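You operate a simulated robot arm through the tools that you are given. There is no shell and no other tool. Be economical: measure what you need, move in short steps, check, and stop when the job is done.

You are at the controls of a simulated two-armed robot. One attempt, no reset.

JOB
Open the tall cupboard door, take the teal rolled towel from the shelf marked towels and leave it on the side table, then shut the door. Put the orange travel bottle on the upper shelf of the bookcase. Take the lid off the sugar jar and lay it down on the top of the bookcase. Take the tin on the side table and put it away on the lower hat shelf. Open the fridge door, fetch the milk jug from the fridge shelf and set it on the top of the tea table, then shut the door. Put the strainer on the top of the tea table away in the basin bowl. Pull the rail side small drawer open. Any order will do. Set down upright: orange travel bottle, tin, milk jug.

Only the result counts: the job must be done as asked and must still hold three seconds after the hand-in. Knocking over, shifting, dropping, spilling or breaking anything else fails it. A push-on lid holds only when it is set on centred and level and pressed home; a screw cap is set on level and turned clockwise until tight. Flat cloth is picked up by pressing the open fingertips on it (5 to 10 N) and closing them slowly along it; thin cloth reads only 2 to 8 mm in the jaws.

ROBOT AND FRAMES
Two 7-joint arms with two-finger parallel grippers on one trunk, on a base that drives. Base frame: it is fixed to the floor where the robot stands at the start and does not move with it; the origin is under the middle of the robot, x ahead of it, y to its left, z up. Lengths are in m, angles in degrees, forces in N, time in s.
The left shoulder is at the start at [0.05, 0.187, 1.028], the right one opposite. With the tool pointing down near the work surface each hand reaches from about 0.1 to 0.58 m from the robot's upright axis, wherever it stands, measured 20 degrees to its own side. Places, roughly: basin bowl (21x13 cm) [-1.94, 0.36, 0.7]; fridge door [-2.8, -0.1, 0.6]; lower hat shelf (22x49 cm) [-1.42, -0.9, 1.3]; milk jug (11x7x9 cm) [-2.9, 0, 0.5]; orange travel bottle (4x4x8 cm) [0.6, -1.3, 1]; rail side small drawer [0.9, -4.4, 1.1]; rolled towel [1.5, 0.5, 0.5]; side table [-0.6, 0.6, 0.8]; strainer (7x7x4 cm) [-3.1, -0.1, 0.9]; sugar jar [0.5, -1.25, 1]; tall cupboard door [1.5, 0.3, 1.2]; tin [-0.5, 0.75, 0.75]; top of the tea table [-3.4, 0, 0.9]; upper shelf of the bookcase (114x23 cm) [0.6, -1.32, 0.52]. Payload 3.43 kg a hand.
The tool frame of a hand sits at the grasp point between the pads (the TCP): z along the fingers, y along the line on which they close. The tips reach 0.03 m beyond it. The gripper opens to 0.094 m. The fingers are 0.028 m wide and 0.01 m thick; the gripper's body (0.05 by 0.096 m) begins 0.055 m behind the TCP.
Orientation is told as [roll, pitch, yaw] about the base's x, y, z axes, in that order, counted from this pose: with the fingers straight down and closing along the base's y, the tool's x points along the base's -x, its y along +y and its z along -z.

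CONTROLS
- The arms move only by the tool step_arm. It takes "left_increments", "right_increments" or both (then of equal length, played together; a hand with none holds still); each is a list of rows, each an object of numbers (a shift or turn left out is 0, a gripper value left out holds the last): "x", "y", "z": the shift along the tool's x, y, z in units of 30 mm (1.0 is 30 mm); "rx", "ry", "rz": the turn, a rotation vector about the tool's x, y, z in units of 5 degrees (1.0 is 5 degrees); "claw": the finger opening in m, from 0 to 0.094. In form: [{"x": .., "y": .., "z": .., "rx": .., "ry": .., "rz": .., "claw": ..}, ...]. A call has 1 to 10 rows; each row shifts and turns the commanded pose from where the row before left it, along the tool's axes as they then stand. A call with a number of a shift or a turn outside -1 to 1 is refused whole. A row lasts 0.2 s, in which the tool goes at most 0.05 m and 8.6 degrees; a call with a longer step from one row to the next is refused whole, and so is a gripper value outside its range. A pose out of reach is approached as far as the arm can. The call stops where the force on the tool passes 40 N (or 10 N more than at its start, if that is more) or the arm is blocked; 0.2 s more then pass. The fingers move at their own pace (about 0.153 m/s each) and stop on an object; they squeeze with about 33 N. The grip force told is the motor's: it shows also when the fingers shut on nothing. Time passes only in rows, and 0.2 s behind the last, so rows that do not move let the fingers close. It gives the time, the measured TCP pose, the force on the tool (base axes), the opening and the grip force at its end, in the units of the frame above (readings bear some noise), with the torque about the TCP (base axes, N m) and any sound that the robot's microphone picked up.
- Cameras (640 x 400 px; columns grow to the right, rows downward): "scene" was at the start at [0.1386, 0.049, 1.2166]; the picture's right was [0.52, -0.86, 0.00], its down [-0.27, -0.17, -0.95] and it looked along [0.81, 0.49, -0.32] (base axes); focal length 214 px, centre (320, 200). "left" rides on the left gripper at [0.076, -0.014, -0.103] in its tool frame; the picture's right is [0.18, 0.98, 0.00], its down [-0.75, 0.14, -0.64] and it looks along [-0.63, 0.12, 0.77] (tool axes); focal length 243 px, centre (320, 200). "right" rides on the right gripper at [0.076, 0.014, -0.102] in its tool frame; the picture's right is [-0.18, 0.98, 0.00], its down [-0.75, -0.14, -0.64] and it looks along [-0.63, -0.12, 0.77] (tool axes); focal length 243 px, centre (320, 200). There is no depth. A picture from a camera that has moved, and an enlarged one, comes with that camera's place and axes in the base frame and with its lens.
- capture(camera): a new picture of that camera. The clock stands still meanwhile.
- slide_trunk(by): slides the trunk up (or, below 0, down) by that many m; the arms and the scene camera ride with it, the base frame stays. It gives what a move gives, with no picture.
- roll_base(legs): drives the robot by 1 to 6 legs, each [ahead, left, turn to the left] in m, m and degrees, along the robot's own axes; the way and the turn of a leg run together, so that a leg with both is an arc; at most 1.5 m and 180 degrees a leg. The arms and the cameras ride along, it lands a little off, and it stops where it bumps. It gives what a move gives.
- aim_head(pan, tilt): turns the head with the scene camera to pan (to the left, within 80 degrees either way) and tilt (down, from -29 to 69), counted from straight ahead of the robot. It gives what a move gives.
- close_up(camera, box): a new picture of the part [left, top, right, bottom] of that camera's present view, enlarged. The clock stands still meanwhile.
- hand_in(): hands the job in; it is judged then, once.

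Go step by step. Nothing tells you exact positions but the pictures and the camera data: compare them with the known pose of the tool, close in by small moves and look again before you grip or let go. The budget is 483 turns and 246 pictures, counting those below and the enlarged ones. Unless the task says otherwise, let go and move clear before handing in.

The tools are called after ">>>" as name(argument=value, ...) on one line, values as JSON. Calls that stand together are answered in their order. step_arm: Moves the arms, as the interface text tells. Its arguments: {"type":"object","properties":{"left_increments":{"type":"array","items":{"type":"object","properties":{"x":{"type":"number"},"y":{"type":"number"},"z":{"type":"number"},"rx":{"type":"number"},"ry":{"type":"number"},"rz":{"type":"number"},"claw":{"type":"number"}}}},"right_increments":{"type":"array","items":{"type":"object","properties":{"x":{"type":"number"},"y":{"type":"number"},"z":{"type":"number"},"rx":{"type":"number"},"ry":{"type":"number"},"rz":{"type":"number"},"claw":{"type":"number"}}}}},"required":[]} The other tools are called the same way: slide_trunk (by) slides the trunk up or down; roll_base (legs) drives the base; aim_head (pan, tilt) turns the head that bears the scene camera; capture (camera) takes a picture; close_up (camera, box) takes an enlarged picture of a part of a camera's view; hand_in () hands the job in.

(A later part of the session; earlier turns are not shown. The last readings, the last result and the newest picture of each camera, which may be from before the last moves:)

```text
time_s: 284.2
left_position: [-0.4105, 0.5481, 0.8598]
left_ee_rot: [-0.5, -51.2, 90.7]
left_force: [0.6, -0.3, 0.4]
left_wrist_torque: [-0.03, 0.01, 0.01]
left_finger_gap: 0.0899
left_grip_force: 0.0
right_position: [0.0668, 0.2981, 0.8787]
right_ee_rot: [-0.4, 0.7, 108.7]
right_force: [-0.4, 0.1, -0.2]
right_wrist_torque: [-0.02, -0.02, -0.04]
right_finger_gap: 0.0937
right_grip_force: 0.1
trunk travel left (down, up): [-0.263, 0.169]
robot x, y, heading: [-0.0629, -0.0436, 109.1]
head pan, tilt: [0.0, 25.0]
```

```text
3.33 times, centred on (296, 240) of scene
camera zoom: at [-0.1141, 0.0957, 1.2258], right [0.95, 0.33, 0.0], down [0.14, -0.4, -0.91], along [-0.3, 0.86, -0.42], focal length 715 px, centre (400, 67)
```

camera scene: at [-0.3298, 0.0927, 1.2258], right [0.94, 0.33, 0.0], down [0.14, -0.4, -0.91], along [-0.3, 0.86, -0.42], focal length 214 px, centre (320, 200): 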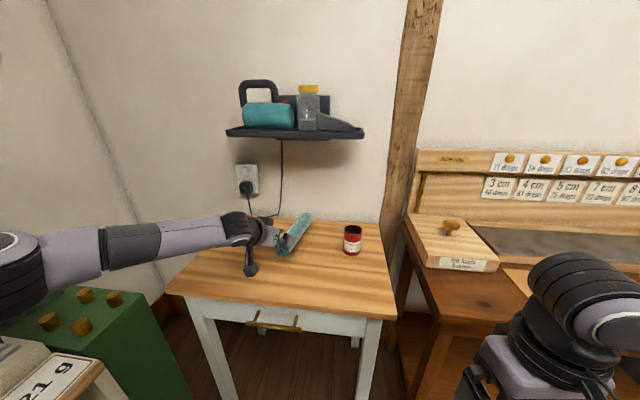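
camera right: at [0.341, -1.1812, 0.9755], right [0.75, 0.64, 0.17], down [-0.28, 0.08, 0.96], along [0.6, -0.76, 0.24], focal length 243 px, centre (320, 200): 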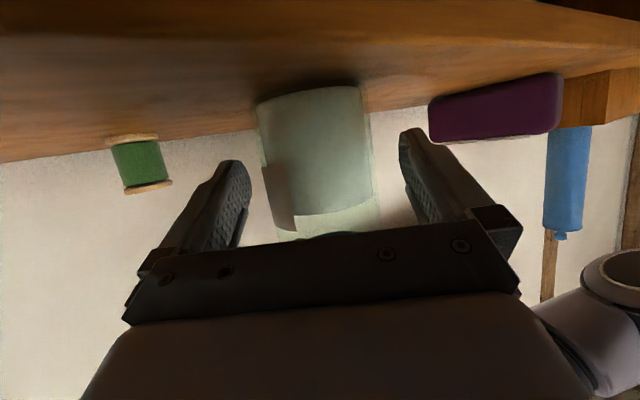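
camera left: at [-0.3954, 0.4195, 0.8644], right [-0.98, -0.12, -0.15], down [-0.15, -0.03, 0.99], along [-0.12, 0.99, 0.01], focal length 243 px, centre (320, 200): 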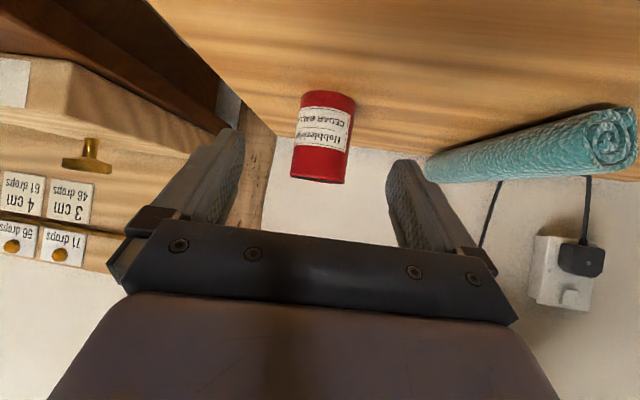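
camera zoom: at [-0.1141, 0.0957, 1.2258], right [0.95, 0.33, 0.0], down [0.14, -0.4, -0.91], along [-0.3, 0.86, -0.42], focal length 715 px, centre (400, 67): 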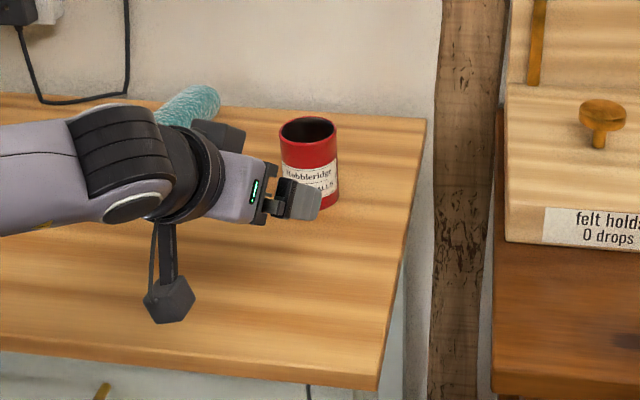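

Tin centre at (-0.419, 0.68), z 0.76–0.84. I advance the open fingers around it.

>>> step_arm(left_increments=[{"z": 0.936, "x": -0.24, "y": 0.057}, {"z": 0.936, "x": -0.24, "y": 0.057}, {"z": 0.936, "x": -0.24, "y": 0.057}, {"z": 0.936, "x": -0.24, "y": 0.057}, {"z": 0.936, "x": -0.24, "y": 0.057}, {}])

>>> capture(camera="left")

>>> close_up(camera="scene", box=[200, 180, 392, 300])

```text
time_s: 285.6
left_position: [-0.413, 0.6286, 0.8184]
left_ee_rot: [-0.5, -51.0, 90.8]
left_force: [-1.1, 0.4, 0.8]
left_wrist_torque: [-0.02, -0.02, -0.01]
left_finger_gap: 0.0902
left_grip_force: 0.1
left hand out of reach, approached as far as the arm can: row 4, 5
right_position: [0.0658, 0.2966, 0.8772]
right_ee_rot: [-0.4, 0.7, 108.6]
right_force: [-0.4, 0.1, -0.1]
right_wrist_torque: [-0.02, 0.01, 0.0]
right_finger_gap: 0.094
right_grip_force: 0.0
trunk travel left (down, up): [-0.263, 0.169]
robot x, y, heading: [-0.0677, -0.0437, 109.3]
head pan, tilt: [0.0, 25.0]
```

```text
120 pictures are left
camera left: at [-0.3974, 0.5002, 0.8235], right [-0.98, -0.12, -0.15], down [-0.15, -0.03, 0.99], along [-0.12, 0.99, 0.01], focal length 243 px, centre (320, 200)
```

left: 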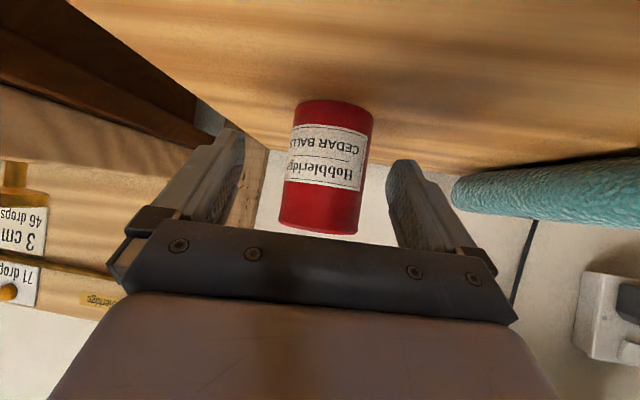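

```text
3.33 times, centred on (296, 240) of scene
camera zoom: at [-0.1144, 0.0957, 1.2258], right [0.95, 0.33, 0.0], down [0.14, -0.4, -0.91], along [-0.3, 0.86, -0.42], focal length 715 px, centre (400, 67)
```

zoom: 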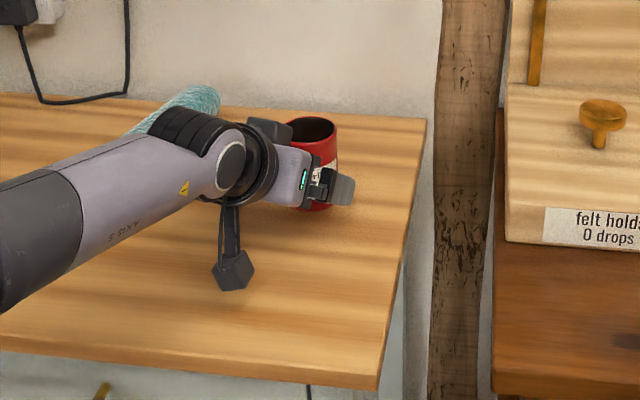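

Arm at its limit; I drive 5 cm nearer.

>>> roll_base(legs=[[0.05, -0.01, 0]])

>>> step_arm(left_increments=[{"z": 0.3, "x": 0.35}, {}])

>>> capture(camera="left")

```text
time_s: 286.6
left_position: [-0.4193, 0.6798, 0.8175]
left_ee_rot: [-0.6, -51.0, 90.7]
left_force: [0.1, 0.3, -0.3]
left_wrist_torque: [0.03, -0.02, -0.02]
left_finger_gap: 0.0899
left_grip_force: 0.1
right_position: [0.0582, 0.3496, 0.8769]
right_ee_rot: [-0.3, 0.7, 108.7]
right_force: [-0.2, 0.3, 0.8]
right_wrist_torque: [0.0, 0.04, 0.0]
right_finger_gap: 0.0939
right_grip_force: 0.1
trunk travel left (down, up): [-0.263, 0.169]
robot x, y, heading: [-0.0736, 0.0034, 108.8]
head pan, tilt: [0.0, 25.0]
```

```text
time_s: 287.2
left_position: [-0.4189, 0.6771, 0.8058]
left_ee_rot: [-0.5, -51.3, 90.7]
left_force: [-0.2, -0.4, 0.2]
left_wrist_torque: [-0.03, -0.01, 0.02]
left_finger_gap: 0.0898
left_grip_force: 0.0
right_position: [0.0583, 0.3496, 0.8777]
right_ee_rot: [-0.4, 0.6, 108.6]
right_force: [-0.1, 0.0, -0.3]
right_wrist_torque: [-0.03, 0.02, -0.01]
right_finger_gap: 0.094
right_grip_force: 0.1
trunk travel left (down, up): [-0.263, 0.169]
robot x, y, heading: [-0.0745, 0.0017, 108.9]
head pan, tilt: [0.0, 25.0]
```

```text
118 pictures are left
camera left: at [-0.4035, 0.5494, 0.8105], right [-0.98, -0.12, -0.15], down [-0.15, -0.03, 0.99], along [-0.12, 0.99, 0.01], focal length 243 px, centre (320, 200)
```

left: 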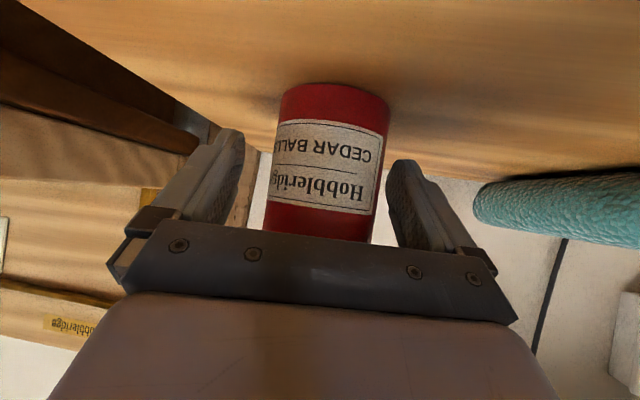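

>>> step_arm(left_increments=[{"claw": 0.075}, {"claw": 0.06}, {"claw": 0.045}, {"claw": 0.03}, {}, {}])

>>> slide_trunk(by=0.08)

>>> capture(camera="left")

>>> capture(camera="scene")

```text
time_s: 288.6
left_position: [-0.4193, 0.6783, 0.8058]
left_ee_rot: [-0.5, -51.2, 90.6]
left_force: [-1.4, 0.2, 1.0]
left_wrist_torque: [0.02, -0.01, 0.0]
left_finger_gap: 0.0626
left_grip_force: 33.2
right_position: [0.059, 0.3493, 0.8784]
right_ee_rot: [-0.3, 0.7, 108.7]
right_force: [0.1, 0.3, -1.6]
right_wrist_torque: [-0.01, -0.03, -0.02]
right_finger_gap: 0.0941
right_grip_force: 0.1
trunk travel left (down, up): [-0.263, 0.169]
robot x, y, heading: [-0.0755, 0.0049, 108.9]
head pan, tilt: [0.0, 25.0]
```

```text
time_s: 289.8
left_position: [-0.4187, 0.678, 0.8839]
left_ee_rot: [-0.5, -51.1, 90.7]
left_force: [-0.9, 0.4, -1.2]
left_wrist_torque: [0.0, -0.02, -0.02]
left_finger_gap: 0.0627
left_grip_force: 32.4
right_position: [0.0584, 0.3489, 0.9569]
right_ee_rot: [-0.2, 0.7, 108.7]
right_force: [-0.3, 0.1, 0.9]
right_wrist_torque: [0.01, 0.0, -0.02]
right_finger_gap: 0.0939
right_grip_force: 0.0
trunk travel left (down, up): [-0.343, 0.089]
robot x, y, heading: [-0.0737, 0.0003, 109.2]
head pan, tilt: [0.0, 25.0]
```

```text
117 pictures are left
camera left: at [-0.4034, 0.5494, 0.8902], right [-0.98, -0.12, -0.15], down [-0.15, -0.03, 0.99], along [-0.12, 0.99, 0.01], focal length 243 px, centre (320, 200)
```

left: 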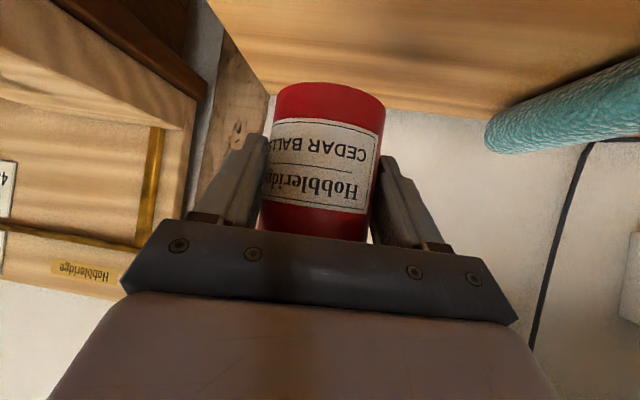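

```text
116 pictures are left
camera scene: at [-0.1211, 0.1471, 1.3057], right [0.95, 0.33, 0.0], down [0.14, -0.4, -0.91], along [-0.3, 0.86, -0.42], focal length 214 px, centre (320, 200)
```

scene: 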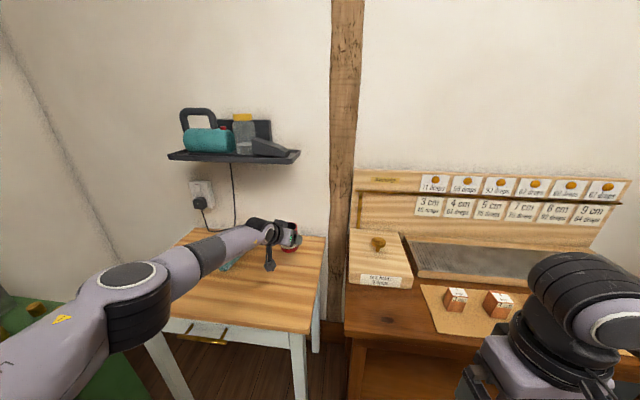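

Tin lifted. I back away and turn toward the hat shelf in the west.

>>> roll_base(legs=[[-0.5, 0, 0], [0, 0, 85]])

>>> aim_head(pan=0, tilt=5)

>>> capture(camera="scene")

```text
time_s: 296.4
left_position: [-0.6015, -0.7833, 0.8852]
left_ee_rot: [-0.5, -51.1, 177.1]
left_force: [0.9, -0.2, -1.8]
left_wrist_torque: [-0.02, 0.01, -0.02]
left_finger_gap: 0.0625
left_grip_force: 33.0
right_position: [-0.244, -0.3275, 0.9557]
right_ee_rot: [-0.3, 0.7, -164.8]
right_force: [0.5, -0.2, -0.7]
right_wrist_torque: [0.01, 0.02, -0.01]
right_finger_gap: 0.0938
right_grip_force: 0.0
trunk travel left (down, up): [-0.343, 0.089]
robot x, y, heading: [0.0904, -0.4839, -164.6]
head pan, tilt: [0.0, 25.0]
```

```text
time_s: 297.3
left_position: [-0.6008, -0.7827, 0.8851]
left_ee_rot: [-0.5, -51.2, 177.1]
left_force: [-1.2, -0.1, -0.6]
left_wrist_torque: [0.04, 0.01, 0.02]
left_finger_gap: 0.0624
left_grip_force: 33.0
right_position: [-0.2445, -0.3268, 0.9578]
right_ee_rot: [-0.3, 0.7, -164.9]
right_force: [0.1, -0.6, 0.1]
right_wrist_torque: [-0.01, 0.01, 0.0]
right_finger_gap: 0.0938
right_grip_force: 0.1
trunk travel left (down, up): [-0.343, 0.089]
robot x, y, heading: [0.0889, -0.4793, -164.5]
head pan, tilt: [0.0, 5.0]
```

```text
115 pictures are left
camera scene: at [-0.0522, -0.5192, 1.3381], right [-0.27, 0.96, 0.0], down [0.08, 0.02, -1.0], along [-0.96, -0.27, -0.09], focal length 214 px, centre (320, 200)
```

scene: 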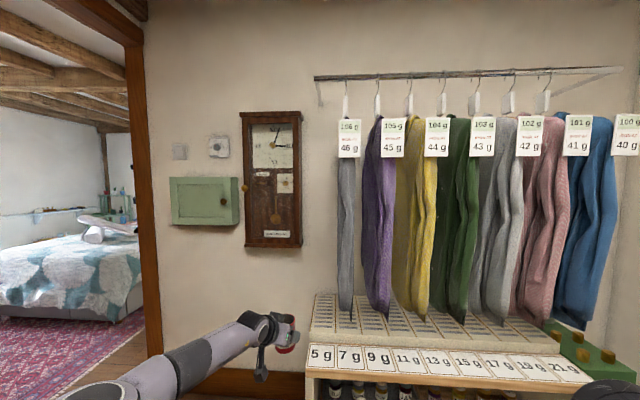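

The hat shelf lies beyond this wall, so I must go through the doorway to the south. I face it.

>>> roll_base(legs=[[0.5, -0.15, 0], [0, 0, 74.5]])

>>> aim_head(pan=0, tilt=15)

>>> capture(camera="scene")

```text
time_s: 300.0
left_position: [-1.0828, -0.7717, 0.8851]
left_ee_rot: [-0.5, -51.1, 176.9]
left_force: [-0.5, 0.2, -1.7]
left_wrist_torque: [0.0, -0.03, 0.03]
left_finger_gap: 0.0621
left_grip_force: 32.8
right_position: [-0.7231, -0.3192, 0.9574]
right_ee_rot: [-0.2, 0.6, -165.0]
right_force: [-0.5, -0.2, -0.6]
right_wrist_torque: [0.0, 0.0, 0.0]
right_finger_gap: 0.094
right_grip_force: 0.1
trunk travel left (down, up): [-0.343, 0.089]
robot x, y, heading: [-0.3868, -0.4715, -164.9]
head pan, tilt: [0.0, 5.0]
stopped in leg 1: the robot was blocked; the commanded pose is now the measured one
```

```text
time_s: 300.7
left_position: [-1.0837, -0.7721, 0.8855]
left_ee_rot: [-0.5, -51.1, 176.8]
left_force: [-0.1, 0.0, -0.8]
left_wrist_torque: [-0.01, 0.0, -0.01]
left_finger_gap: 0.0624
left_grip_force: 33.0
right_position: [-0.724, -0.3179, 0.9577]
right_ee_rot: [-0.2, 0.7, -165.1]
right_force: [-0.1, -0.5, 0.5]
right_wrist_torque: [-0.02, -0.01, 0.01]
right_finger_gap: 0.0941
right_grip_force: 0.3
trunk travel left (down, up): [-0.343, 0.089]
robot x, y, heading: [-0.3886, -0.4697, -164.8]
head pan, tilt: [0.0, 15.0]
```

```text
114 pictures are left
camera scene: at [-0.5342, -0.5109, 1.3221], right [-0.26, 0.97, 0.0], down [0.25, 0.07, -0.97], along [-0.93, -0.25, -0.26], focal length 214 px, centre (320, 200)
```

scene: 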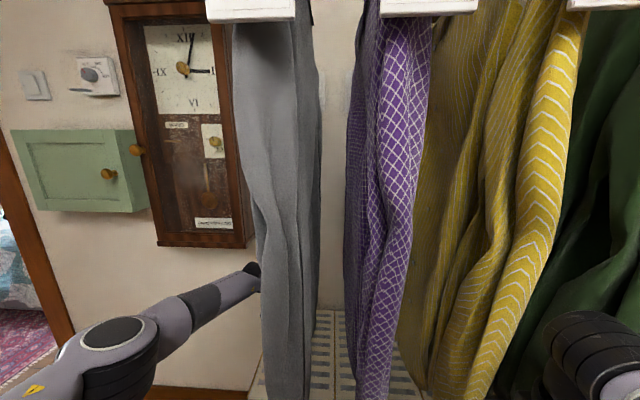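

Blocked — too close to the scarves. I back straight out.

>>> roll_base(legs=[[-0.4, 0.0, 0]])

>>> capture(camera="scene")

>>> capture(camera="left")

```text
time_s: 303.2
left_position: [-0.6905, -0.6678, 0.8846]
left_ee_rot: [-0.6, -51.2, 177.1]
left_force: [-0.3, -0.1, -1.0]
left_wrist_torque: [-0.02, -0.02, -0.02]
left_finger_gap: 0.0621
left_grip_force: 32.9
right_position: [-0.3335, -0.2115, 0.9575]
right_ee_rot: [-0.1, 0.7, -164.8]
right_force: [0.9, 0.8, -0.3]
right_wrist_torque: [-0.01, 0.03, 0.02]
right_finger_gap: 0.094
right_grip_force: 0.0
trunk travel left (down, up): [-0.343, 0.089]
robot x, y, heading: [0.0051, -0.364, -164.6]
head pan, tilt: [0.0, 15.0]
```

```text
113 pictures are left
camera scene: at [-0.1424, -0.4043, 1.3221], right [-0.27, 0.96, 0.0], down [0.25, 0.07, -0.97], along [-0.93, -0.26, -0.26], focal length 214 px, centre (320, 200)
```

scene: 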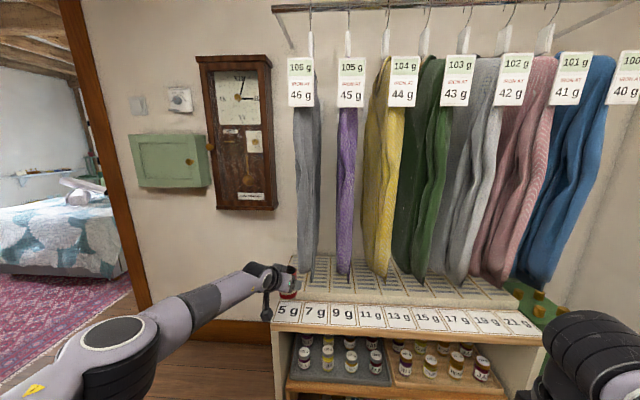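

```text
112 pictures are left
camera left: at [-0.5622, -0.662, 0.8905], right [0.06, -0.99, -0.15], down [0.02, -0.15, 0.99], along [-1.0, -0.06, 0.01], focal length 243 px, centre (320, 200)
```

left: 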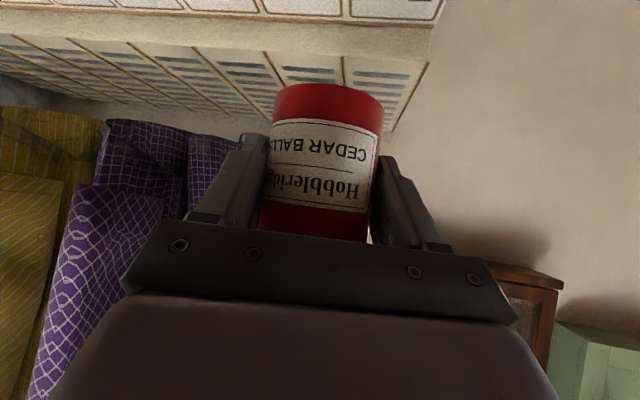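

Nothing disturbed. I turn to face the doorway and strafe in front of it.

>>> roll_base(legs=[[0, 0, 74.6], [0, -0.43, 0]])

>>> capture(camera="scene")

```text
time_s: 309.0
left_position: [-0.3169, -1.1096, 0.8839]
left_ee_rot: [-0.5, -51.1, -109.1]
left_force: [-0.4, -0.5, -1.8]
left_wrist_torque: [0.01, -0.04, -0.04]
left_finger_gap: 0.0617
left_grip_force: 33.1
right_position: [-0.6551, -0.6395, 0.9581]
right_ee_rot: [-0.2, 0.7, -91.1]
right_force: [0.4, 0.3, 0.5]
right_wrist_torque: [0.01, 0.02, -0.02]
right_finger_gap: 0.0938
right_grip_force: 0.0
trunk travel left (down, up): [-0.343, 0.089]
robot x, y, heading: [-0.418, -0.3611, -90.6]
head pan, tilt: [0.0, 15.0]
stopped in leg 2: the robot was blocked; the commanded pose is now the measured one
```

```text
111 pictures are left
camera scene: at [-0.4171, -0.5103, 1.322], right [-1.0, 0.01, 0.0], down [0.0, 0.26, -0.97], along [-0.01, -0.97, -0.26], focal length 214 px, centre (320, 200)
```

scene: 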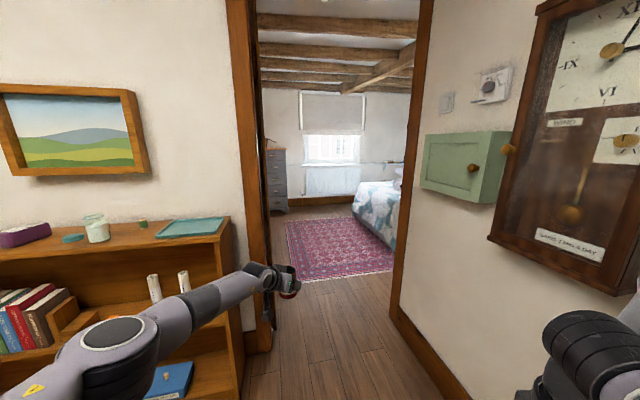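

I extend the right arm forward to draw its elbow in before passing the doorway.

>>> step_arm(right_increments=[{"x": -0.95, "y": 0.4}, {"x": -0.95, "y": 0.4}, {"x": -0.95, "y": 0.4}, {"x": -0.95, "y": 0.4}, {"x": -0.95, "y": 0.4}, {"x": -0.95, "y": 0.4}, {"x": -0.95, "y": 0.4}])

>>> aim_head(pan=-75, tilt=40)

>>> capture(camera="scene")

>>> aim_head(pan=0, tilt=25)

>>> capture(camera="scene")

```text
time_s: 310.6
left_position: [-0.317, -1.1104, 0.8844]
left_ee_rot: [-0.5, -51.1, -109.0]
left_force: [-0.1, 0.2, -0.4]
left_wrist_torque: [0.01, 0.02, 0.03]
left_finger_gap: 0.0619
left_grip_force: 33.3
right_position: [-0.5748, -0.841, 0.9553]
right_ee_rot: [-0.2, 0.6, -91.0]
right_force: [0.1, -0.1, 0.2]
right_wrist_torque: [0.02, 0.03, 0.03]
right_finger_gap: 0.094
right_grip_force: 0.0
trunk travel left (down, up): [-0.343, 0.089]
robot x, y, heading: [-0.416, -0.3584, -90.5]
head pan, tilt: [0.0, 15.0]
```

```text
time_s: 312.1
left_position: [-0.3178, -1.1097, 0.885]
left_ee_rot: [-0.4, -51.1, -109.0]
left_force: [-0.6, 0.2, -0.9]
left_wrist_torque: [0.02, -0.04, 0.03]
left_finger_gap: 0.0619
left_grip_force: 33.5
right_position: [-0.5752, -0.841, 0.9555]
right_ee_rot: [-0.3, 0.7, -90.9]
right_force: [-0.5, 0.0, 0.7]
right_wrist_torque: [-0.04, -0.01, 0.01]
right_finger_gap: 0.0942
right_grip_force: 0.1
trunk travel left (down, up): [-0.343, 0.089]
robot x, y, heading: [-0.415, -0.3594, -90.4]
head pan, tilt: [-75.0, 40.0]
```

```text
110 pictures are left
camera scene: at [-0.4986, -0.4379, 1.2825], right [-0.25, 0.97, 0.0], down [0.62, 0.16, -0.77], along [-0.74, -0.19, -0.64], focal length 214 px, centre (320, 200)
```

scene: 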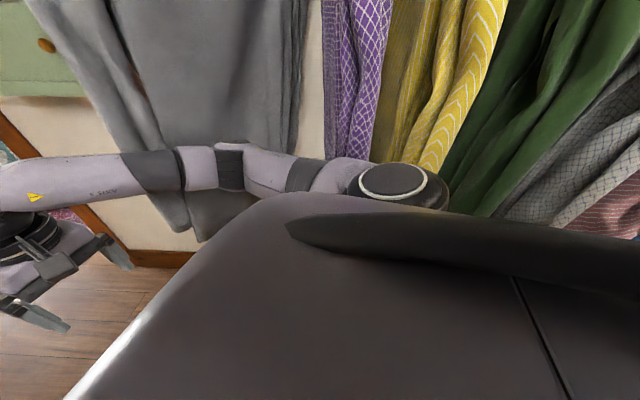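

```text
time_s: 313.6
left_position: [-0.3174, -1.1102, 0.885]
left_ee_rot: [-0.6, -51.2, -109.1]
left_force: [0.6, -0.5, -1.4]
left_wrist_torque: [0.02, 0.0, 0.0]
left_finger_gap: 0.062
left_grip_force: 33.3
right_position: [-0.5764, -0.8407, 0.9557]
right_ee_rot: [-0.3, 0.8, -91.0]
right_force: [0.5, 0.5, 0.3]
right_wrist_torque: [0.04, 0.02, -0.03]
right_finger_gap: 0.094
right_grip_force: 0.1
trunk travel left (down, up): [-0.343, 0.089]
robot x, y, heading: [-0.4178, -0.359, -90.9]
head pan, tilt: [0.0, 25.0]
```

```text
109 pictures are left
camera scene: at [-0.4175, -0.509, 1.3058], right [-1.0, 0.01, 0.0], down [0.01, 0.42, -0.91], along [-0.01, -0.91, -0.42], focal length 214 px, centre (320, 200)
```

scene: 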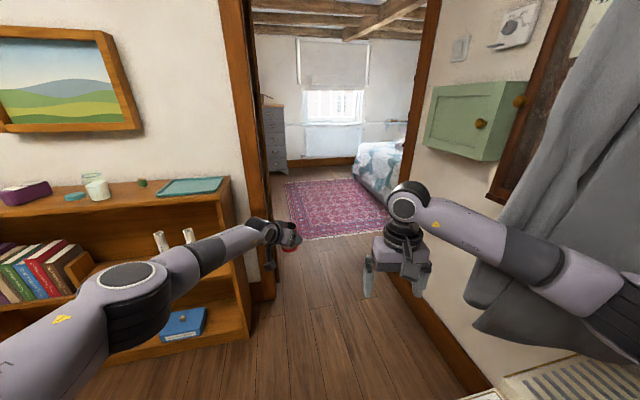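

The right arm is touching the grey scarf. I move away to the left at once, gently.

>>> roll_base(legs=[[0.0, 0.12, 0]])

>>> capture(camera="scene")

```text
time_s: 314.8
left_position: [-0.199, -1.1123, 0.8846]
left_ee_rot: [-0.4, -51.0, -109.2]
left_force: [0.3, 0.4, -1.4]
left_wrist_torque: [-0.01, 0.07, 0.02]
left_finger_gap: 0.0617
left_grip_force: 33.1
right_position: [-0.4562, -0.8407, 0.955]
right_ee_rot: [-0.4, 0.6, -91.1]
right_force: [-0.4, 0.2, 0.3]
right_wrist_torque: [0.04, -0.01, -0.02]
right_finger_gap: 0.094
right_grip_force: 0.1
trunk travel left (down, up): [-0.343, 0.089]
robot x, y, heading: [-0.301, -0.3613, -90.8]
head pan, tilt: [0.0, 25.0]
```

```text
108 pictures are left
camera scene: at [-0.2977, -0.5107, 1.3058], right [-1.0, 0.01, 0.0], down [0.01, 0.42, -0.91], along [-0.01, -0.91, -0.42], focal length 214 px, centre (320, 200)
```

scene: 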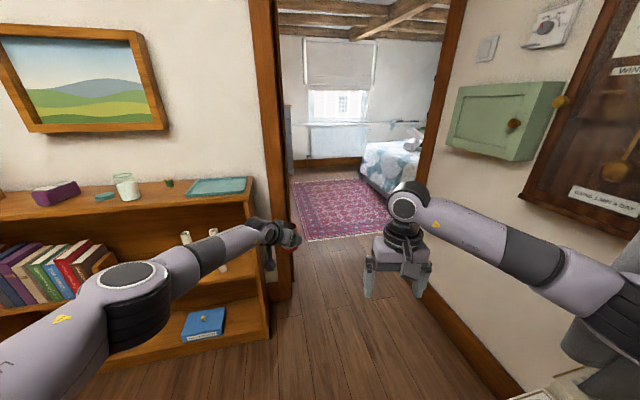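

>>> aim_head(pan=-65, tilt=25)

>>> capture(camera="scene")

```text
time_s: 316.2
left_position: [-0.2, -1.1116, 0.8859]
left_ee_rot: [-0.4, -51.1, -109.1]
left_force: [-0.1, -0.2, -2.3]
left_wrist_torque: [0.01, 0.01, 0.03]
left_finger_gap: 0.0619
left_grip_force: 33.2
right_position: [-0.457, -0.8408, 0.9563]
right_ee_rot: [-0.2, 0.7, -91.0]
right_force: [0.5, -0.6, 0.4]
right_wrist_torque: [0.0, 0.0, -0.01]
right_finger_gap: 0.0942
right_grip_force: 0.0
trunk travel left (down, up): [-0.343, 0.089]
robot x, y, heading: [-0.3008, -0.36, -90.8]
head pan, tilt: [-65.0, 25.0]
```

```text
107 pictures are left
camera scene: at [-0.381, -0.4563, 1.3058], right [-0.41, 0.91, 0.0], down [0.39, 0.17, -0.91], along [-0.83, -0.37, -0.42], focal length 214 px, centre (320, 200)
```

scene: 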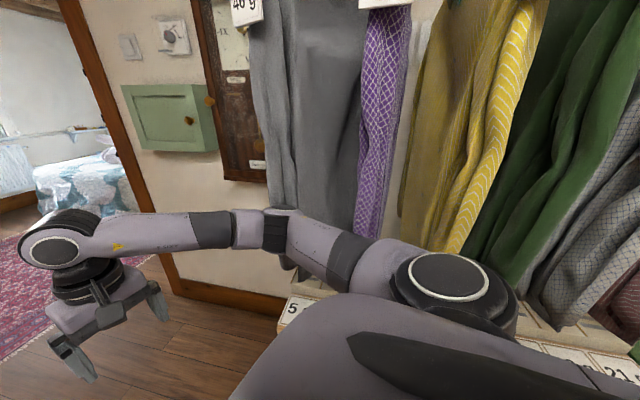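

The scarf still hangs normally. I step further left and stretch the right arm to make it slimmer.

>>> roll_base(legs=[[0.0, 0.06, 0]])

>>> step_arm(right_increments=[{"x": -0.9, "y": 0.5}, {"x": -0.9, "y": 0.5}, {"x": -0.9, "y": 0.5}, {"x": -0.5, "y": 0.3}])

>>> capture(camera="scene")

```text
time_s: 317.1
left_position: [-0.1391, -1.113, 0.8841]
left_ee_rot: [-0.6, -51.1, -109.2]
left_force: [-0.3, -0.5, -1.8]
left_wrist_torque: [0.02, 0.0, 0.01]
left_finger_gap: 0.0618
left_grip_force: 33.3
right_position: [-0.3968, -0.8424, 0.9577]
right_ee_rot: [-0.3, 0.7, -91.2]
right_force: [0.1, 0.0, -0.5]
right_wrist_torque: [0.03, -0.02, 0.0]
right_finger_gap: 0.094
right_grip_force: 0.0
trunk travel left (down, up): [-0.343, 0.089]
robot x, y, heading: [-0.2339, -0.3639, -90.9]
head pan, tilt: [-65.0, 25.0]
```

```text
time_s: 318.1
left_position: [-0.1399, -1.1125, 0.885]
left_ee_rot: [-0.4, -51.1, -109.3]
left_force: [-0.2, -0.6, -1.4]
left_wrist_torque: [-0.01, -0.03, 0.01]
left_finger_gap: 0.0619
left_grip_force: 32.5
right_position: [-0.3451, -0.9389, 0.9543]
right_ee_rot: [-0.2, 0.6, -91.2]
right_force: [-0.1, 0.0, 0.1]
right_wrist_torque: [-0.02, 0.01, -0.01]
right_finger_gap: 0.0941
right_grip_force: 0.1
trunk travel left (down, up): [-0.343, 0.089]
robot x, y, heading: [-0.2349, -0.359, -90.9]
head pan, tilt: [-65.0, 25.0]
```

```text
106 pictures are left
camera scene: at [-0.3209, -0.4572, 1.3058], right [-0.41, 0.91, 0.0], down [0.39, 0.17, -0.91], along [-0.83, -0.37, -0.42], focal length 214 px, centre (320, 200)
```

scene: 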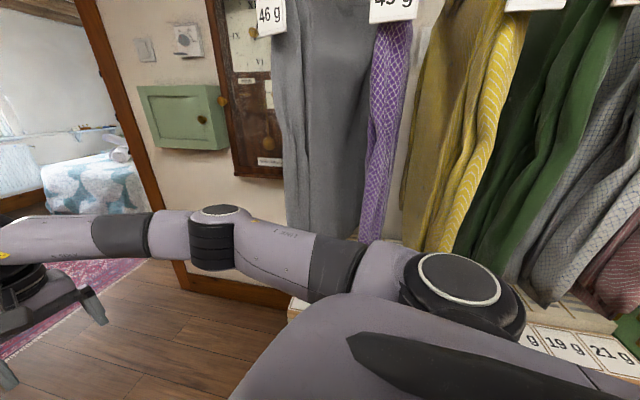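

>>> aim_head(pan=60, tilt=35)

>>> capture(camera="scene")

```text
time_s: 320.2
left_position: [-0.1396, -1.1132, 0.8852]
left_ee_rot: [-0.6, -51.1, -109.2]
left_force: [0.0, 0.2, -0.9]
left_wrist_torque: [0.04, -0.01, 0.02]
left_finger_gap: 0.0619
left_grip_force: 32.9
right_position: [-0.3454, -0.9371, 0.9557]
right_ee_rot: [-0.2, 0.7, -91.1]
right_force: [-0.6, -1.0, -0.1]
right_wrist_torque: [0.01, 0.0, -0.04]
right_finger_gap: 0.0939
right_grip_force: 0.1
trunk travel left (down, up): [-0.343, 0.089]
robot x, y, heading: [-0.2361, -0.3647, -90.8]
head pan, tilt: [60.0, 35.0]
```

```text
105 pictures are left
camera scene: at [-0.1614, -0.4647, 1.29], right [-0.51, -0.86, 0.0], down [-0.49, 0.29, -0.82], along [0.7, -0.42, -0.57], focal length 214 px, centre (320, 200)
```

scene: 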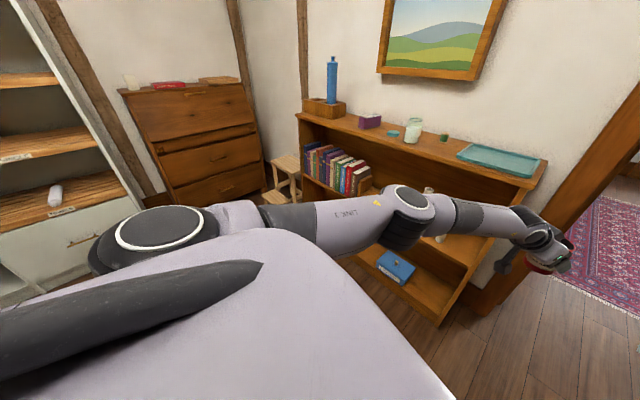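

Both arms are slim now. I raise the trunk (arms above the bookcase top) and thread toward the doorway in stages.

>>> slide_trunk(by=0.085)

>>> roll_base(legs=[[0.25, -0.065, 0.9], [0.29, -0.12, 0], [0.2, -0.08, 0]])

>>> aim_head(pan=0, tilt=25)

>>> capture(camera="scene")

```text
time_s: 321.4
left_position: [-0.139, -1.1144, 0.9692]
left_ee_rot: [-0.4, -51.1, -109.2]
left_force: [0.1, 0.4, -1.1]
left_wrist_torque: [0.04, 0.02, -0.02]
left_finger_gap: 0.062
left_grip_force: 32.9
right_position: [-0.3463, -0.9388, 1.0395]
right_ee_rot: [-0.3, 0.7, -91.2]
right_force: [0.1, 0.1, 0.1]
right_wrist_torque: [0.01, 0.0, 0.01]
right_finger_gap: 0.0939
right_grip_force: 0.0
trunk travel left (down, up): [-0.428, 0.004]
robot x, y, heading: [-0.2381, -0.359, -91.2]
head pan, tilt: [60.0, 35.0]
```

```text
time_s: 326.2
left_position: [-0.3902, -1.8509, 0.9697]
left_ee_rot: [-0.5, -51.1, -108.2]
left_force: [-0.1, 0.2, -1.5]
left_wrist_torque: [-0.02, 0.01, -0.01]
left_finger_gap: 0.0617
left_grip_force: 33.2
right_position: [-0.5991, -1.6798, 1.0395]
right_ee_rot: [-0.2, 0.7, -90.1]
right_force: [-0.5, -0.3, 0.0]
right_wrist_torque: [0.01, -0.03, -0.01]
right_finger_gap: 0.094
right_grip_force: 0.0
trunk travel left (down, up): [-0.428, 0.004]
robot x, y, heading: [-0.4992, -1.1025, -89.7]
head pan, tilt: [60.0, 35.0]
```

```text
time_s: 327.5
left_position: [-0.3902, -1.852, 0.9692]
left_ee_rot: [-0.5, -51.1, -108.2]
left_force: [-0.8, 0.7, -1.0]
left_wrist_torque: [0.01, -0.01, -0.01]
left_finger_gap: 0.0619
left_grip_force: 32.9
right_position: [-0.5983, -1.6801, 1.0397]
right_ee_rot: [-0.2, 0.7, -90.1]
right_force: [-0.1, 0.2, -0.3]
right_wrist_torque: [-0.01, 0.03, 0.01]
right_finger_gap: 0.094
right_grip_force: 0.1
trunk travel left (down, up): [-0.428, 0.004]
robot x, y, heading: [-0.4991, -1.1021, -90.0]
head pan, tilt: [0.0, 25.0]
```

```text
104 pictures are left
camera scene: at [-0.4993, -1.2509, 1.3908], right [-1.0, 0.0, 0.0], down [0.0, 0.42, -0.91], along [0.0, -0.91, -0.42], focal length 214 px, centre (320, 200)
```

scene: 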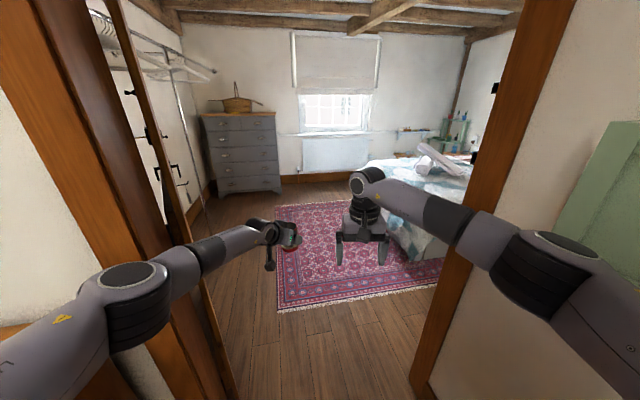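

Centred reasonably; I go through the doorway.

>>> roll_base(legs=[[0.5, -0.03, 0], [0.55, 0, 0]])

>>> aim_head(pan=-70, tilt=10)

>>> capture(camera="scene")

>>> aim_head(pan=70, tilt=10)

>>> capture(camera="scene")

```text
time_s: 333.1
left_position: [-0.4314, -2.8802, 0.9691]
left_ee_rot: [-0.5, -51.0, -108.8]
left_force: [0.8, -0.5, -1.8]
left_wrist_torque: [0.03, -0.01, 0.01]
left_finger_gap: 0.0617
left_grip_force: 32.7
right_position: [-0.6382, -2.7077, 1.0398]
right_ee_rot: [-0.2, 0.7, -90.8]
right_force: [-0.2, 0.6, -0.5]
right_wrist_torque: [0.0, -0.03, -0.01]
right_finger_gap: 0.0941
right_grip_force: 0.0
trunk travel left (down, up): [-0.428, 0.004]
robot x, y, heading: [-0.5321, -2.1268, -90.8]
head pan, tilt: [0.0, 25.0]
```

```text
time_s: 334.6
left_position: [-0.4316, -2.8815, 0.9697]
left_ee_rot: [-0.5, -51.1, -108.9]
left_force: [-0.8, 0.3, -1.1]
left_wrist_torque: [0.02, 0.01, -0.03]
left_finger_gap: 0.0619
left_grip_force: 33.4
right_position: [-0.6383, -2.7066, 1.0395]
right_ee_rot: [-0.2, 0.7, -90.9]
right_force: [-0.6, -0.4, -0.5]
right_wrist_torque: [-0.04, -0.02, -0.01]
right_finger_gap: 0.0939
right_grip_force: 0.1
trunk travel left (down, up): [-0.428, 0.004]
robot x, y, heading: [-0.5307, -2.1294, -90.4]
head pan, tilt: [-70.0, 10.0]
```

```text
103 pictures are left
camera scene: at [-0.6208, -2.2189, 1.4151], right [-0.33, 0.94, 0.0], down [0.16, 0.06, -0.98], along [-0.93, -0.33, -0.17], focal length 214 px, centre (320, 200)
```

scene: 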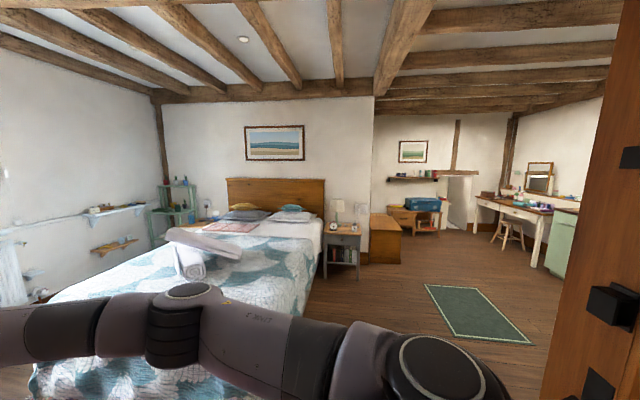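

```text
time_s: 336.8
left_position: [-0.4316, -2.8803, 0.9685]
left_ee_rot: [-0.4, -51.0, -108.7]
left_force: [-0.4, 0.2, -1.5]
left_wrist_torque: [0.02, -0.04, -0.01]
left_finger_gap: 0.0618
left_grip_force: 32.8
right_position: [-0.6384, -2.7071, 1.0403]
right_ee_rot: [-0.1, 0.6, -90.9]
right_force: [0.4, -0.2, 0.2]
right_wrist_torque: [0.01, 0.03, 0.03]
right_finger_gap: 0.0939
right_grip_force: 0.0
trunk travel left (down, up): [-0.428, 0.004]
robot x, y, heading: [-0.5328, -2.1292, -90.5]
head pan, tilt: [70.0, 10.0]
```

```text
102 pictures are left
camera scene: at [-0.4461, -2.2204, 1.4152], right [-0.35, -0.94, 0.0], down [-0.16, 0.06, -0.98], along [0.92, -0.35, -0.17], focal length 214 px, centre (320, 200)
```

scene: 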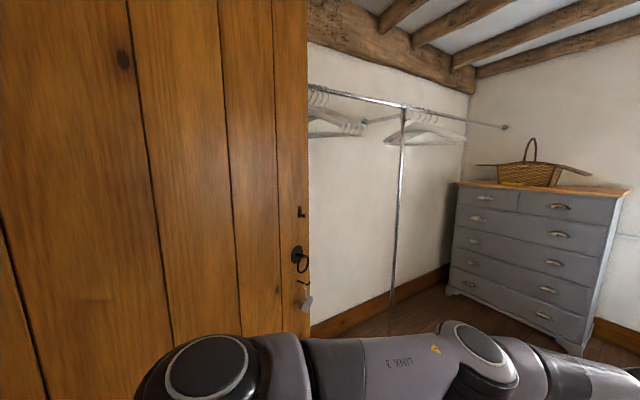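

I'm in the bedroom: the grey chest of drawers stands in the south-east corner with the clothes rail on its left. With the right hand free, I open its rail-side (left) small top drawer now. I approach.

>>> roll_base(legs=[[0.6, 0.2, 0], [0.3, 0.7, 0]])

>>> aim_head(pan=15, tilt=20)

>>> capture(camera="scene")

```text
time_s: 344.1
left_position: [0.4685, -3.7932, 0.9714]
left_ee_rot: [-0.5, -51.2, -108.9]
left_force: [1.3, -0.1, -1.5]
left_wrist_torque: [0.05, -0.02, -0.01]
left_finger_gap: 0.0617
left_grip_force: 32.9
right_position: [0.2609, -3.6186, 1.0399]
right_ee_rot: [-0.3, 0.7, -91.0]
right_force: [0.0, 0.2, 0.1]
right_wrist_torque: [-0.02, 0.01, -0.03]
right_finger_gap: 0.094
right_grip_force: 0.2
trunk travel left (down, up): [-0.428, 0.004]
robot x, y, heading: [0.3674, -3.0442, -90.3]
head pan, tilt: [70.0, 10.0]
```

```text
time_s: 345.3
left_position: [0.4679, -3.7936, 0.9693]
left_ee_rot: [-0.4, -51.1, -108.9]
left_force: [-0.3, 0.3, -2.2]
left_wrist_torque: [0.01, 0.01, -0.02]
left_finger_gap: 0.0617
left_grip_force: 32.7
right_position: [0.2612, -3.6187, 1.041]
right_ee_rot: [-0.2, 0.6, -90.9]
right_force: [-0.8, -0.6, -0.3]
right_wrist_torque: [0.04, -0.01, 0.01]
right_finger_gap: 0.0938
right_grip_force: 0.1
trunk travel left (down, up): [-0.428, 0.004]
robot x, y, heading: [0.3669, -3.0393, -90.6]
head pan, tilt: [15.0, 20.0]
```

```text
101 pictures are left
camera scene: at [0.3908, -3.1897, 1.3989], right [-0.97, -0.25, 0.0], down [-0.09, 0.33, -0.94], along [0.23, -0.91, -0.34], focal length 214 px, centre (320, 200)
```

scene: 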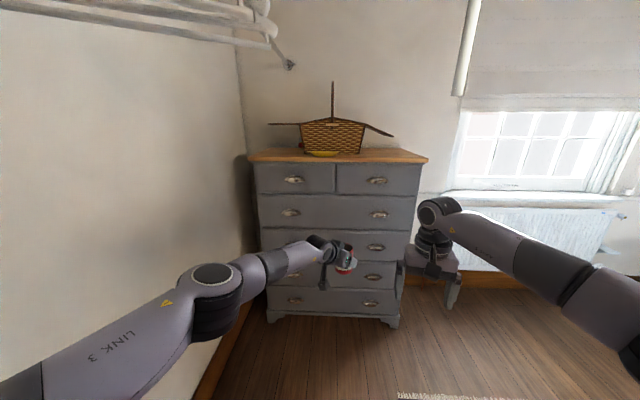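

>>> close_up(camera="scene", box=[240, 140, 432, 260])

```text
3.33 times, centred on (336, 200) of scene
camera zoom: at [0.3908, -3.1897, 1.3989], right [-0.97, -0.25, 0.0], down [-0.09, 0.33, -0.94], along [0.23, -0.91, -0.34], focal length 715 px, centre (267, 200)
```

zoom: 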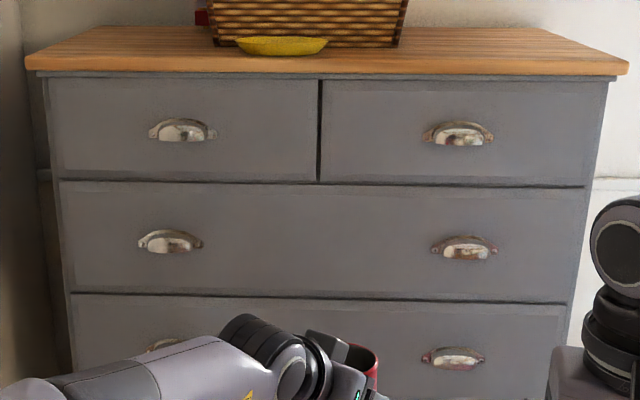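

Bin-type cup pull at about (0.834, -4.31, 1.085), front slightly rotated. I tuck the left hand (with tin) back and down, and turn the right hand forward with fingers closing vertically.

>>> step_arm(left_increments=[{"z": -0.463, "x": 1.0}, {"z": -0.463, "x": 1.0}, {"z": -0.463, "x": 1.0}, {"z": -0.463, "x": 1.0}, {"z": -0.463, "x": 1.0}, {"z": -0.463, "x": 1.0}, {"z": -0.463, "x": 1.0}, {"z": -0.463, "x": 1.0}, {"z": -0.463, "x": 1.0}, {"z": -0.463, "x": 1.0}], right_increments=[{"ry": -1}, {"ry": -1}, {"ry": -1}, {"ry": -1}, {"ry": -1}, {"ry": -1}, {"ry": -1}, {"ry": -1}, {"ry": -1}, {"ry": -1}])

>>> step_arm(right_increments=[{"ry": -1}, {"ry": -1}, {"ry": -1}, {"ry": -1}, {"ry": -1}, {"ry": -1}, {"ry": -1}, {"ry": -0.7}, {"rz": -1}, {"rz": -1}])

>>> step_arm(right_increments=[{"rz": -1}, {"rz": -1}, {"rz": -1}, {"rz": -1}, {"rz": -1}, {"rz": -1}, {"rz": -1}, {"rz": -1}, {"rz": -1}, {"rz": -1}])

>>> step_arm(right_increments=[{"rz": -1}, {"rz": -1}, {"rz": -1}, {"rz": -1}, {"rz": -1}, {"rz": -1}])

>>> capture(camera="scene")

```text
time_s: 347.6
left_position: [0.4061, -3.6233, 0.9094]
left_ee_rot: [6.0, -60.9, -128.8]
left_force: [0.6, -0.5, -3.2]
left_wrist_torque: [-0.08, 0.09, 0.0]
left_finger_gap: 0.0617
left_grip_force: 32.7
right_position: [0.1098, -3.5891, 1.0282]
right_ee_rot: [1.0, -47.8, -105.4]
right_force: [-1.3, -0.3, -0.5]
right_wrist_torque: [0.02, -0.03, 0.02]
right_finger_gap: 0.094
right_grip_force: 0.0
trunk travel left (down, up): [-0.428, 0.004]
robot x, y, heading: [0.3623, -3.0439, -104.8]
head pan, tilt: [15.0, 20.0]
stopped in row 10 (left hand): the arm was blocked; the commanded pose is now the measured one
```

```text
time_s: 350.0
left_position: [0.4011, -3.6234, 0.921]
left_ee_rot: [4.3, -62.3, -127.7]
left_force: [0.3, 0.3, -3.3]
left_wrist_torque: [-0.02, 0.04, 0.02]
left_finger_gap: 0.0618
left_grip_force: 33.3
right_position: [0.1438, -3.5877, 1.053]
right_ee_rot: [-70.1, -79.7, -34.7]
right_force: [-0.3, 0.4, 0.5]
right_wrist_torque: [0.0, -0.01, 0.05]
right_finger_gap: 0.0944
right_grip_force: 0.1
right hand out of reach, approached as far as the arm can: row 7, 8
trunk travel left (down, up): [-0.428, 0.004]
robot x, y, heading: [0.3654, -3.0441, -104.5]
head pan, tilt: [15.0, 20.0]
stopped in row 10 (right hand): the arm was blocked; the commanded pose is now the measured one
```

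```text
time_s: 352.2
left_position: [0.4029, -3.624, 0.9195]
left_ee_rot: [4.8, -62.3, -128.0]
left_force: [-0.1, -0.1, -1.4]
left_wrist_torque: [-0.01, -0.02, 0.0]
left_finger_gap: 0.0617
left_grip_force: 33.1
right_position: [0.1444, -3.5892, 1.0488]
right_ee_rot: [-85.6, -30.3, -17.1]
right_force: [-1.1, -0.3, -0.7]
right_wrist_torque: [0.0, -0.03, -0.01]
right_finger_gap: 0.0941
right_grip_force: 0.1
trunk travel left (down, up): [-0.428, 0.004]
robot x, y, heading: [0.3693, -3.0408, -104.6]
head pan, tilt: [15.0, 20.0]
```

```text
time_s: 353.6
left_position: [0.4032, -3.6244, 0.9205]
left_ee_rot: [4.6, -62.3, -127.9]
left_force: [0.4, -0.4, -1.8]
left_wrist_torque: [0.0, 0.0, -0.02]
left_finger_gap: 0.062
left_grip_force: 33.0
right_position: [0.1443, -3.5891, 1.0488]
right_ee_rot: [-86.3, -0.3, -14.8]
right_force: [-0.2, 0.2, 0.2]
right_wrist_torque: [-0.03, 0.01, -0.02]
right_finger_gap: 0.0939
right_grip_force: 0.1
trunk travel left (down, up): [-0.428, 0.004]
robot x, y, heading: [0.3665, -3.0405, -104.6]
head pan, tilt: [15.0, 20.0]
```

```text
99 pictures are left
camera scene: at [0.3369, -3.2051, 1.3967], right [-1.0, -0.01, -0.02], down [0.01, 0.35, -0.94], along [0.01, -0.94, -0.35], focal length 214 px, centre (320, 200)
```

scene: 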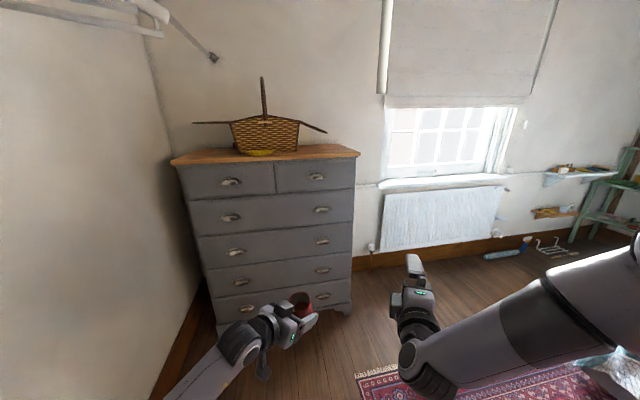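

The left arm touched the body and nudged the heading. I restore the tin's upright attitude and move the left hand up, left and back.

>>> step_arm(left_increments=[{"z": 0.3, "x": -0.3}, {"rx": 0.92, "ry": 0.2}, {"ry": 1}, {"ry": 1}, {"z": -0.69, "x": -0.15, "y": 0.56}, {"z": -0.69, "x": -0.15, "y": 0.56}, {"z": -0.69, "x": -0.15, "y": 0.56}, {"z": -0.69, "x": -0.15, "y": 0.56}, {"z": -0.69, "x": -0.15, "y": 0.56}, {"z": -0.69, "x": -0.15, "y": 0.56}])

>>> capture(camera="left")

```text
time_s: 356.0
left_position: [0.4853, -3.6484, 1.0108]
left_ee_rot: [-2.9, -50.6, -128.1]
left_force: [0.2, 0.0, -2.1]
left_wrist_torque: [-0.03, 0.0, -0.03]
left_finger_gap: 0.0618
left_grip_force: 32.3
right_position: [0.1221, -3.6018, 1.0402]
right_ee_rot: [-85.3, -0.4, -16.2]
right_force: [0.3, -0.6, -0.3]
right_wrist_torque: [0.03, 0.02, 0.0]
right_finger_gap: 0.0941
right_grip_force: 0.1
trunk travel left (down, up): [-0.428, 0.004]
robot x, y, heading: [0.3609, -3.0476, -106.0]
head pan, tilt: [15.0, 20.0]
stopped in row 10 (left hand): the arm was blocked; the commanded pose is now the measured one
```

```text
98 pictures are left
camera left: at [0.557, -3.543, 1.018], right [0.82, -0.54, -0.17], down [0.14, -0.1, 0.98], along [-0.55, -0.83, 0.0], focal length 243 px, centre (320, 200)
```

left: 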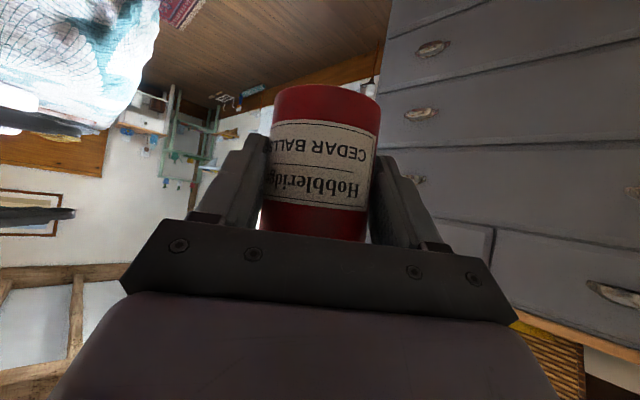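

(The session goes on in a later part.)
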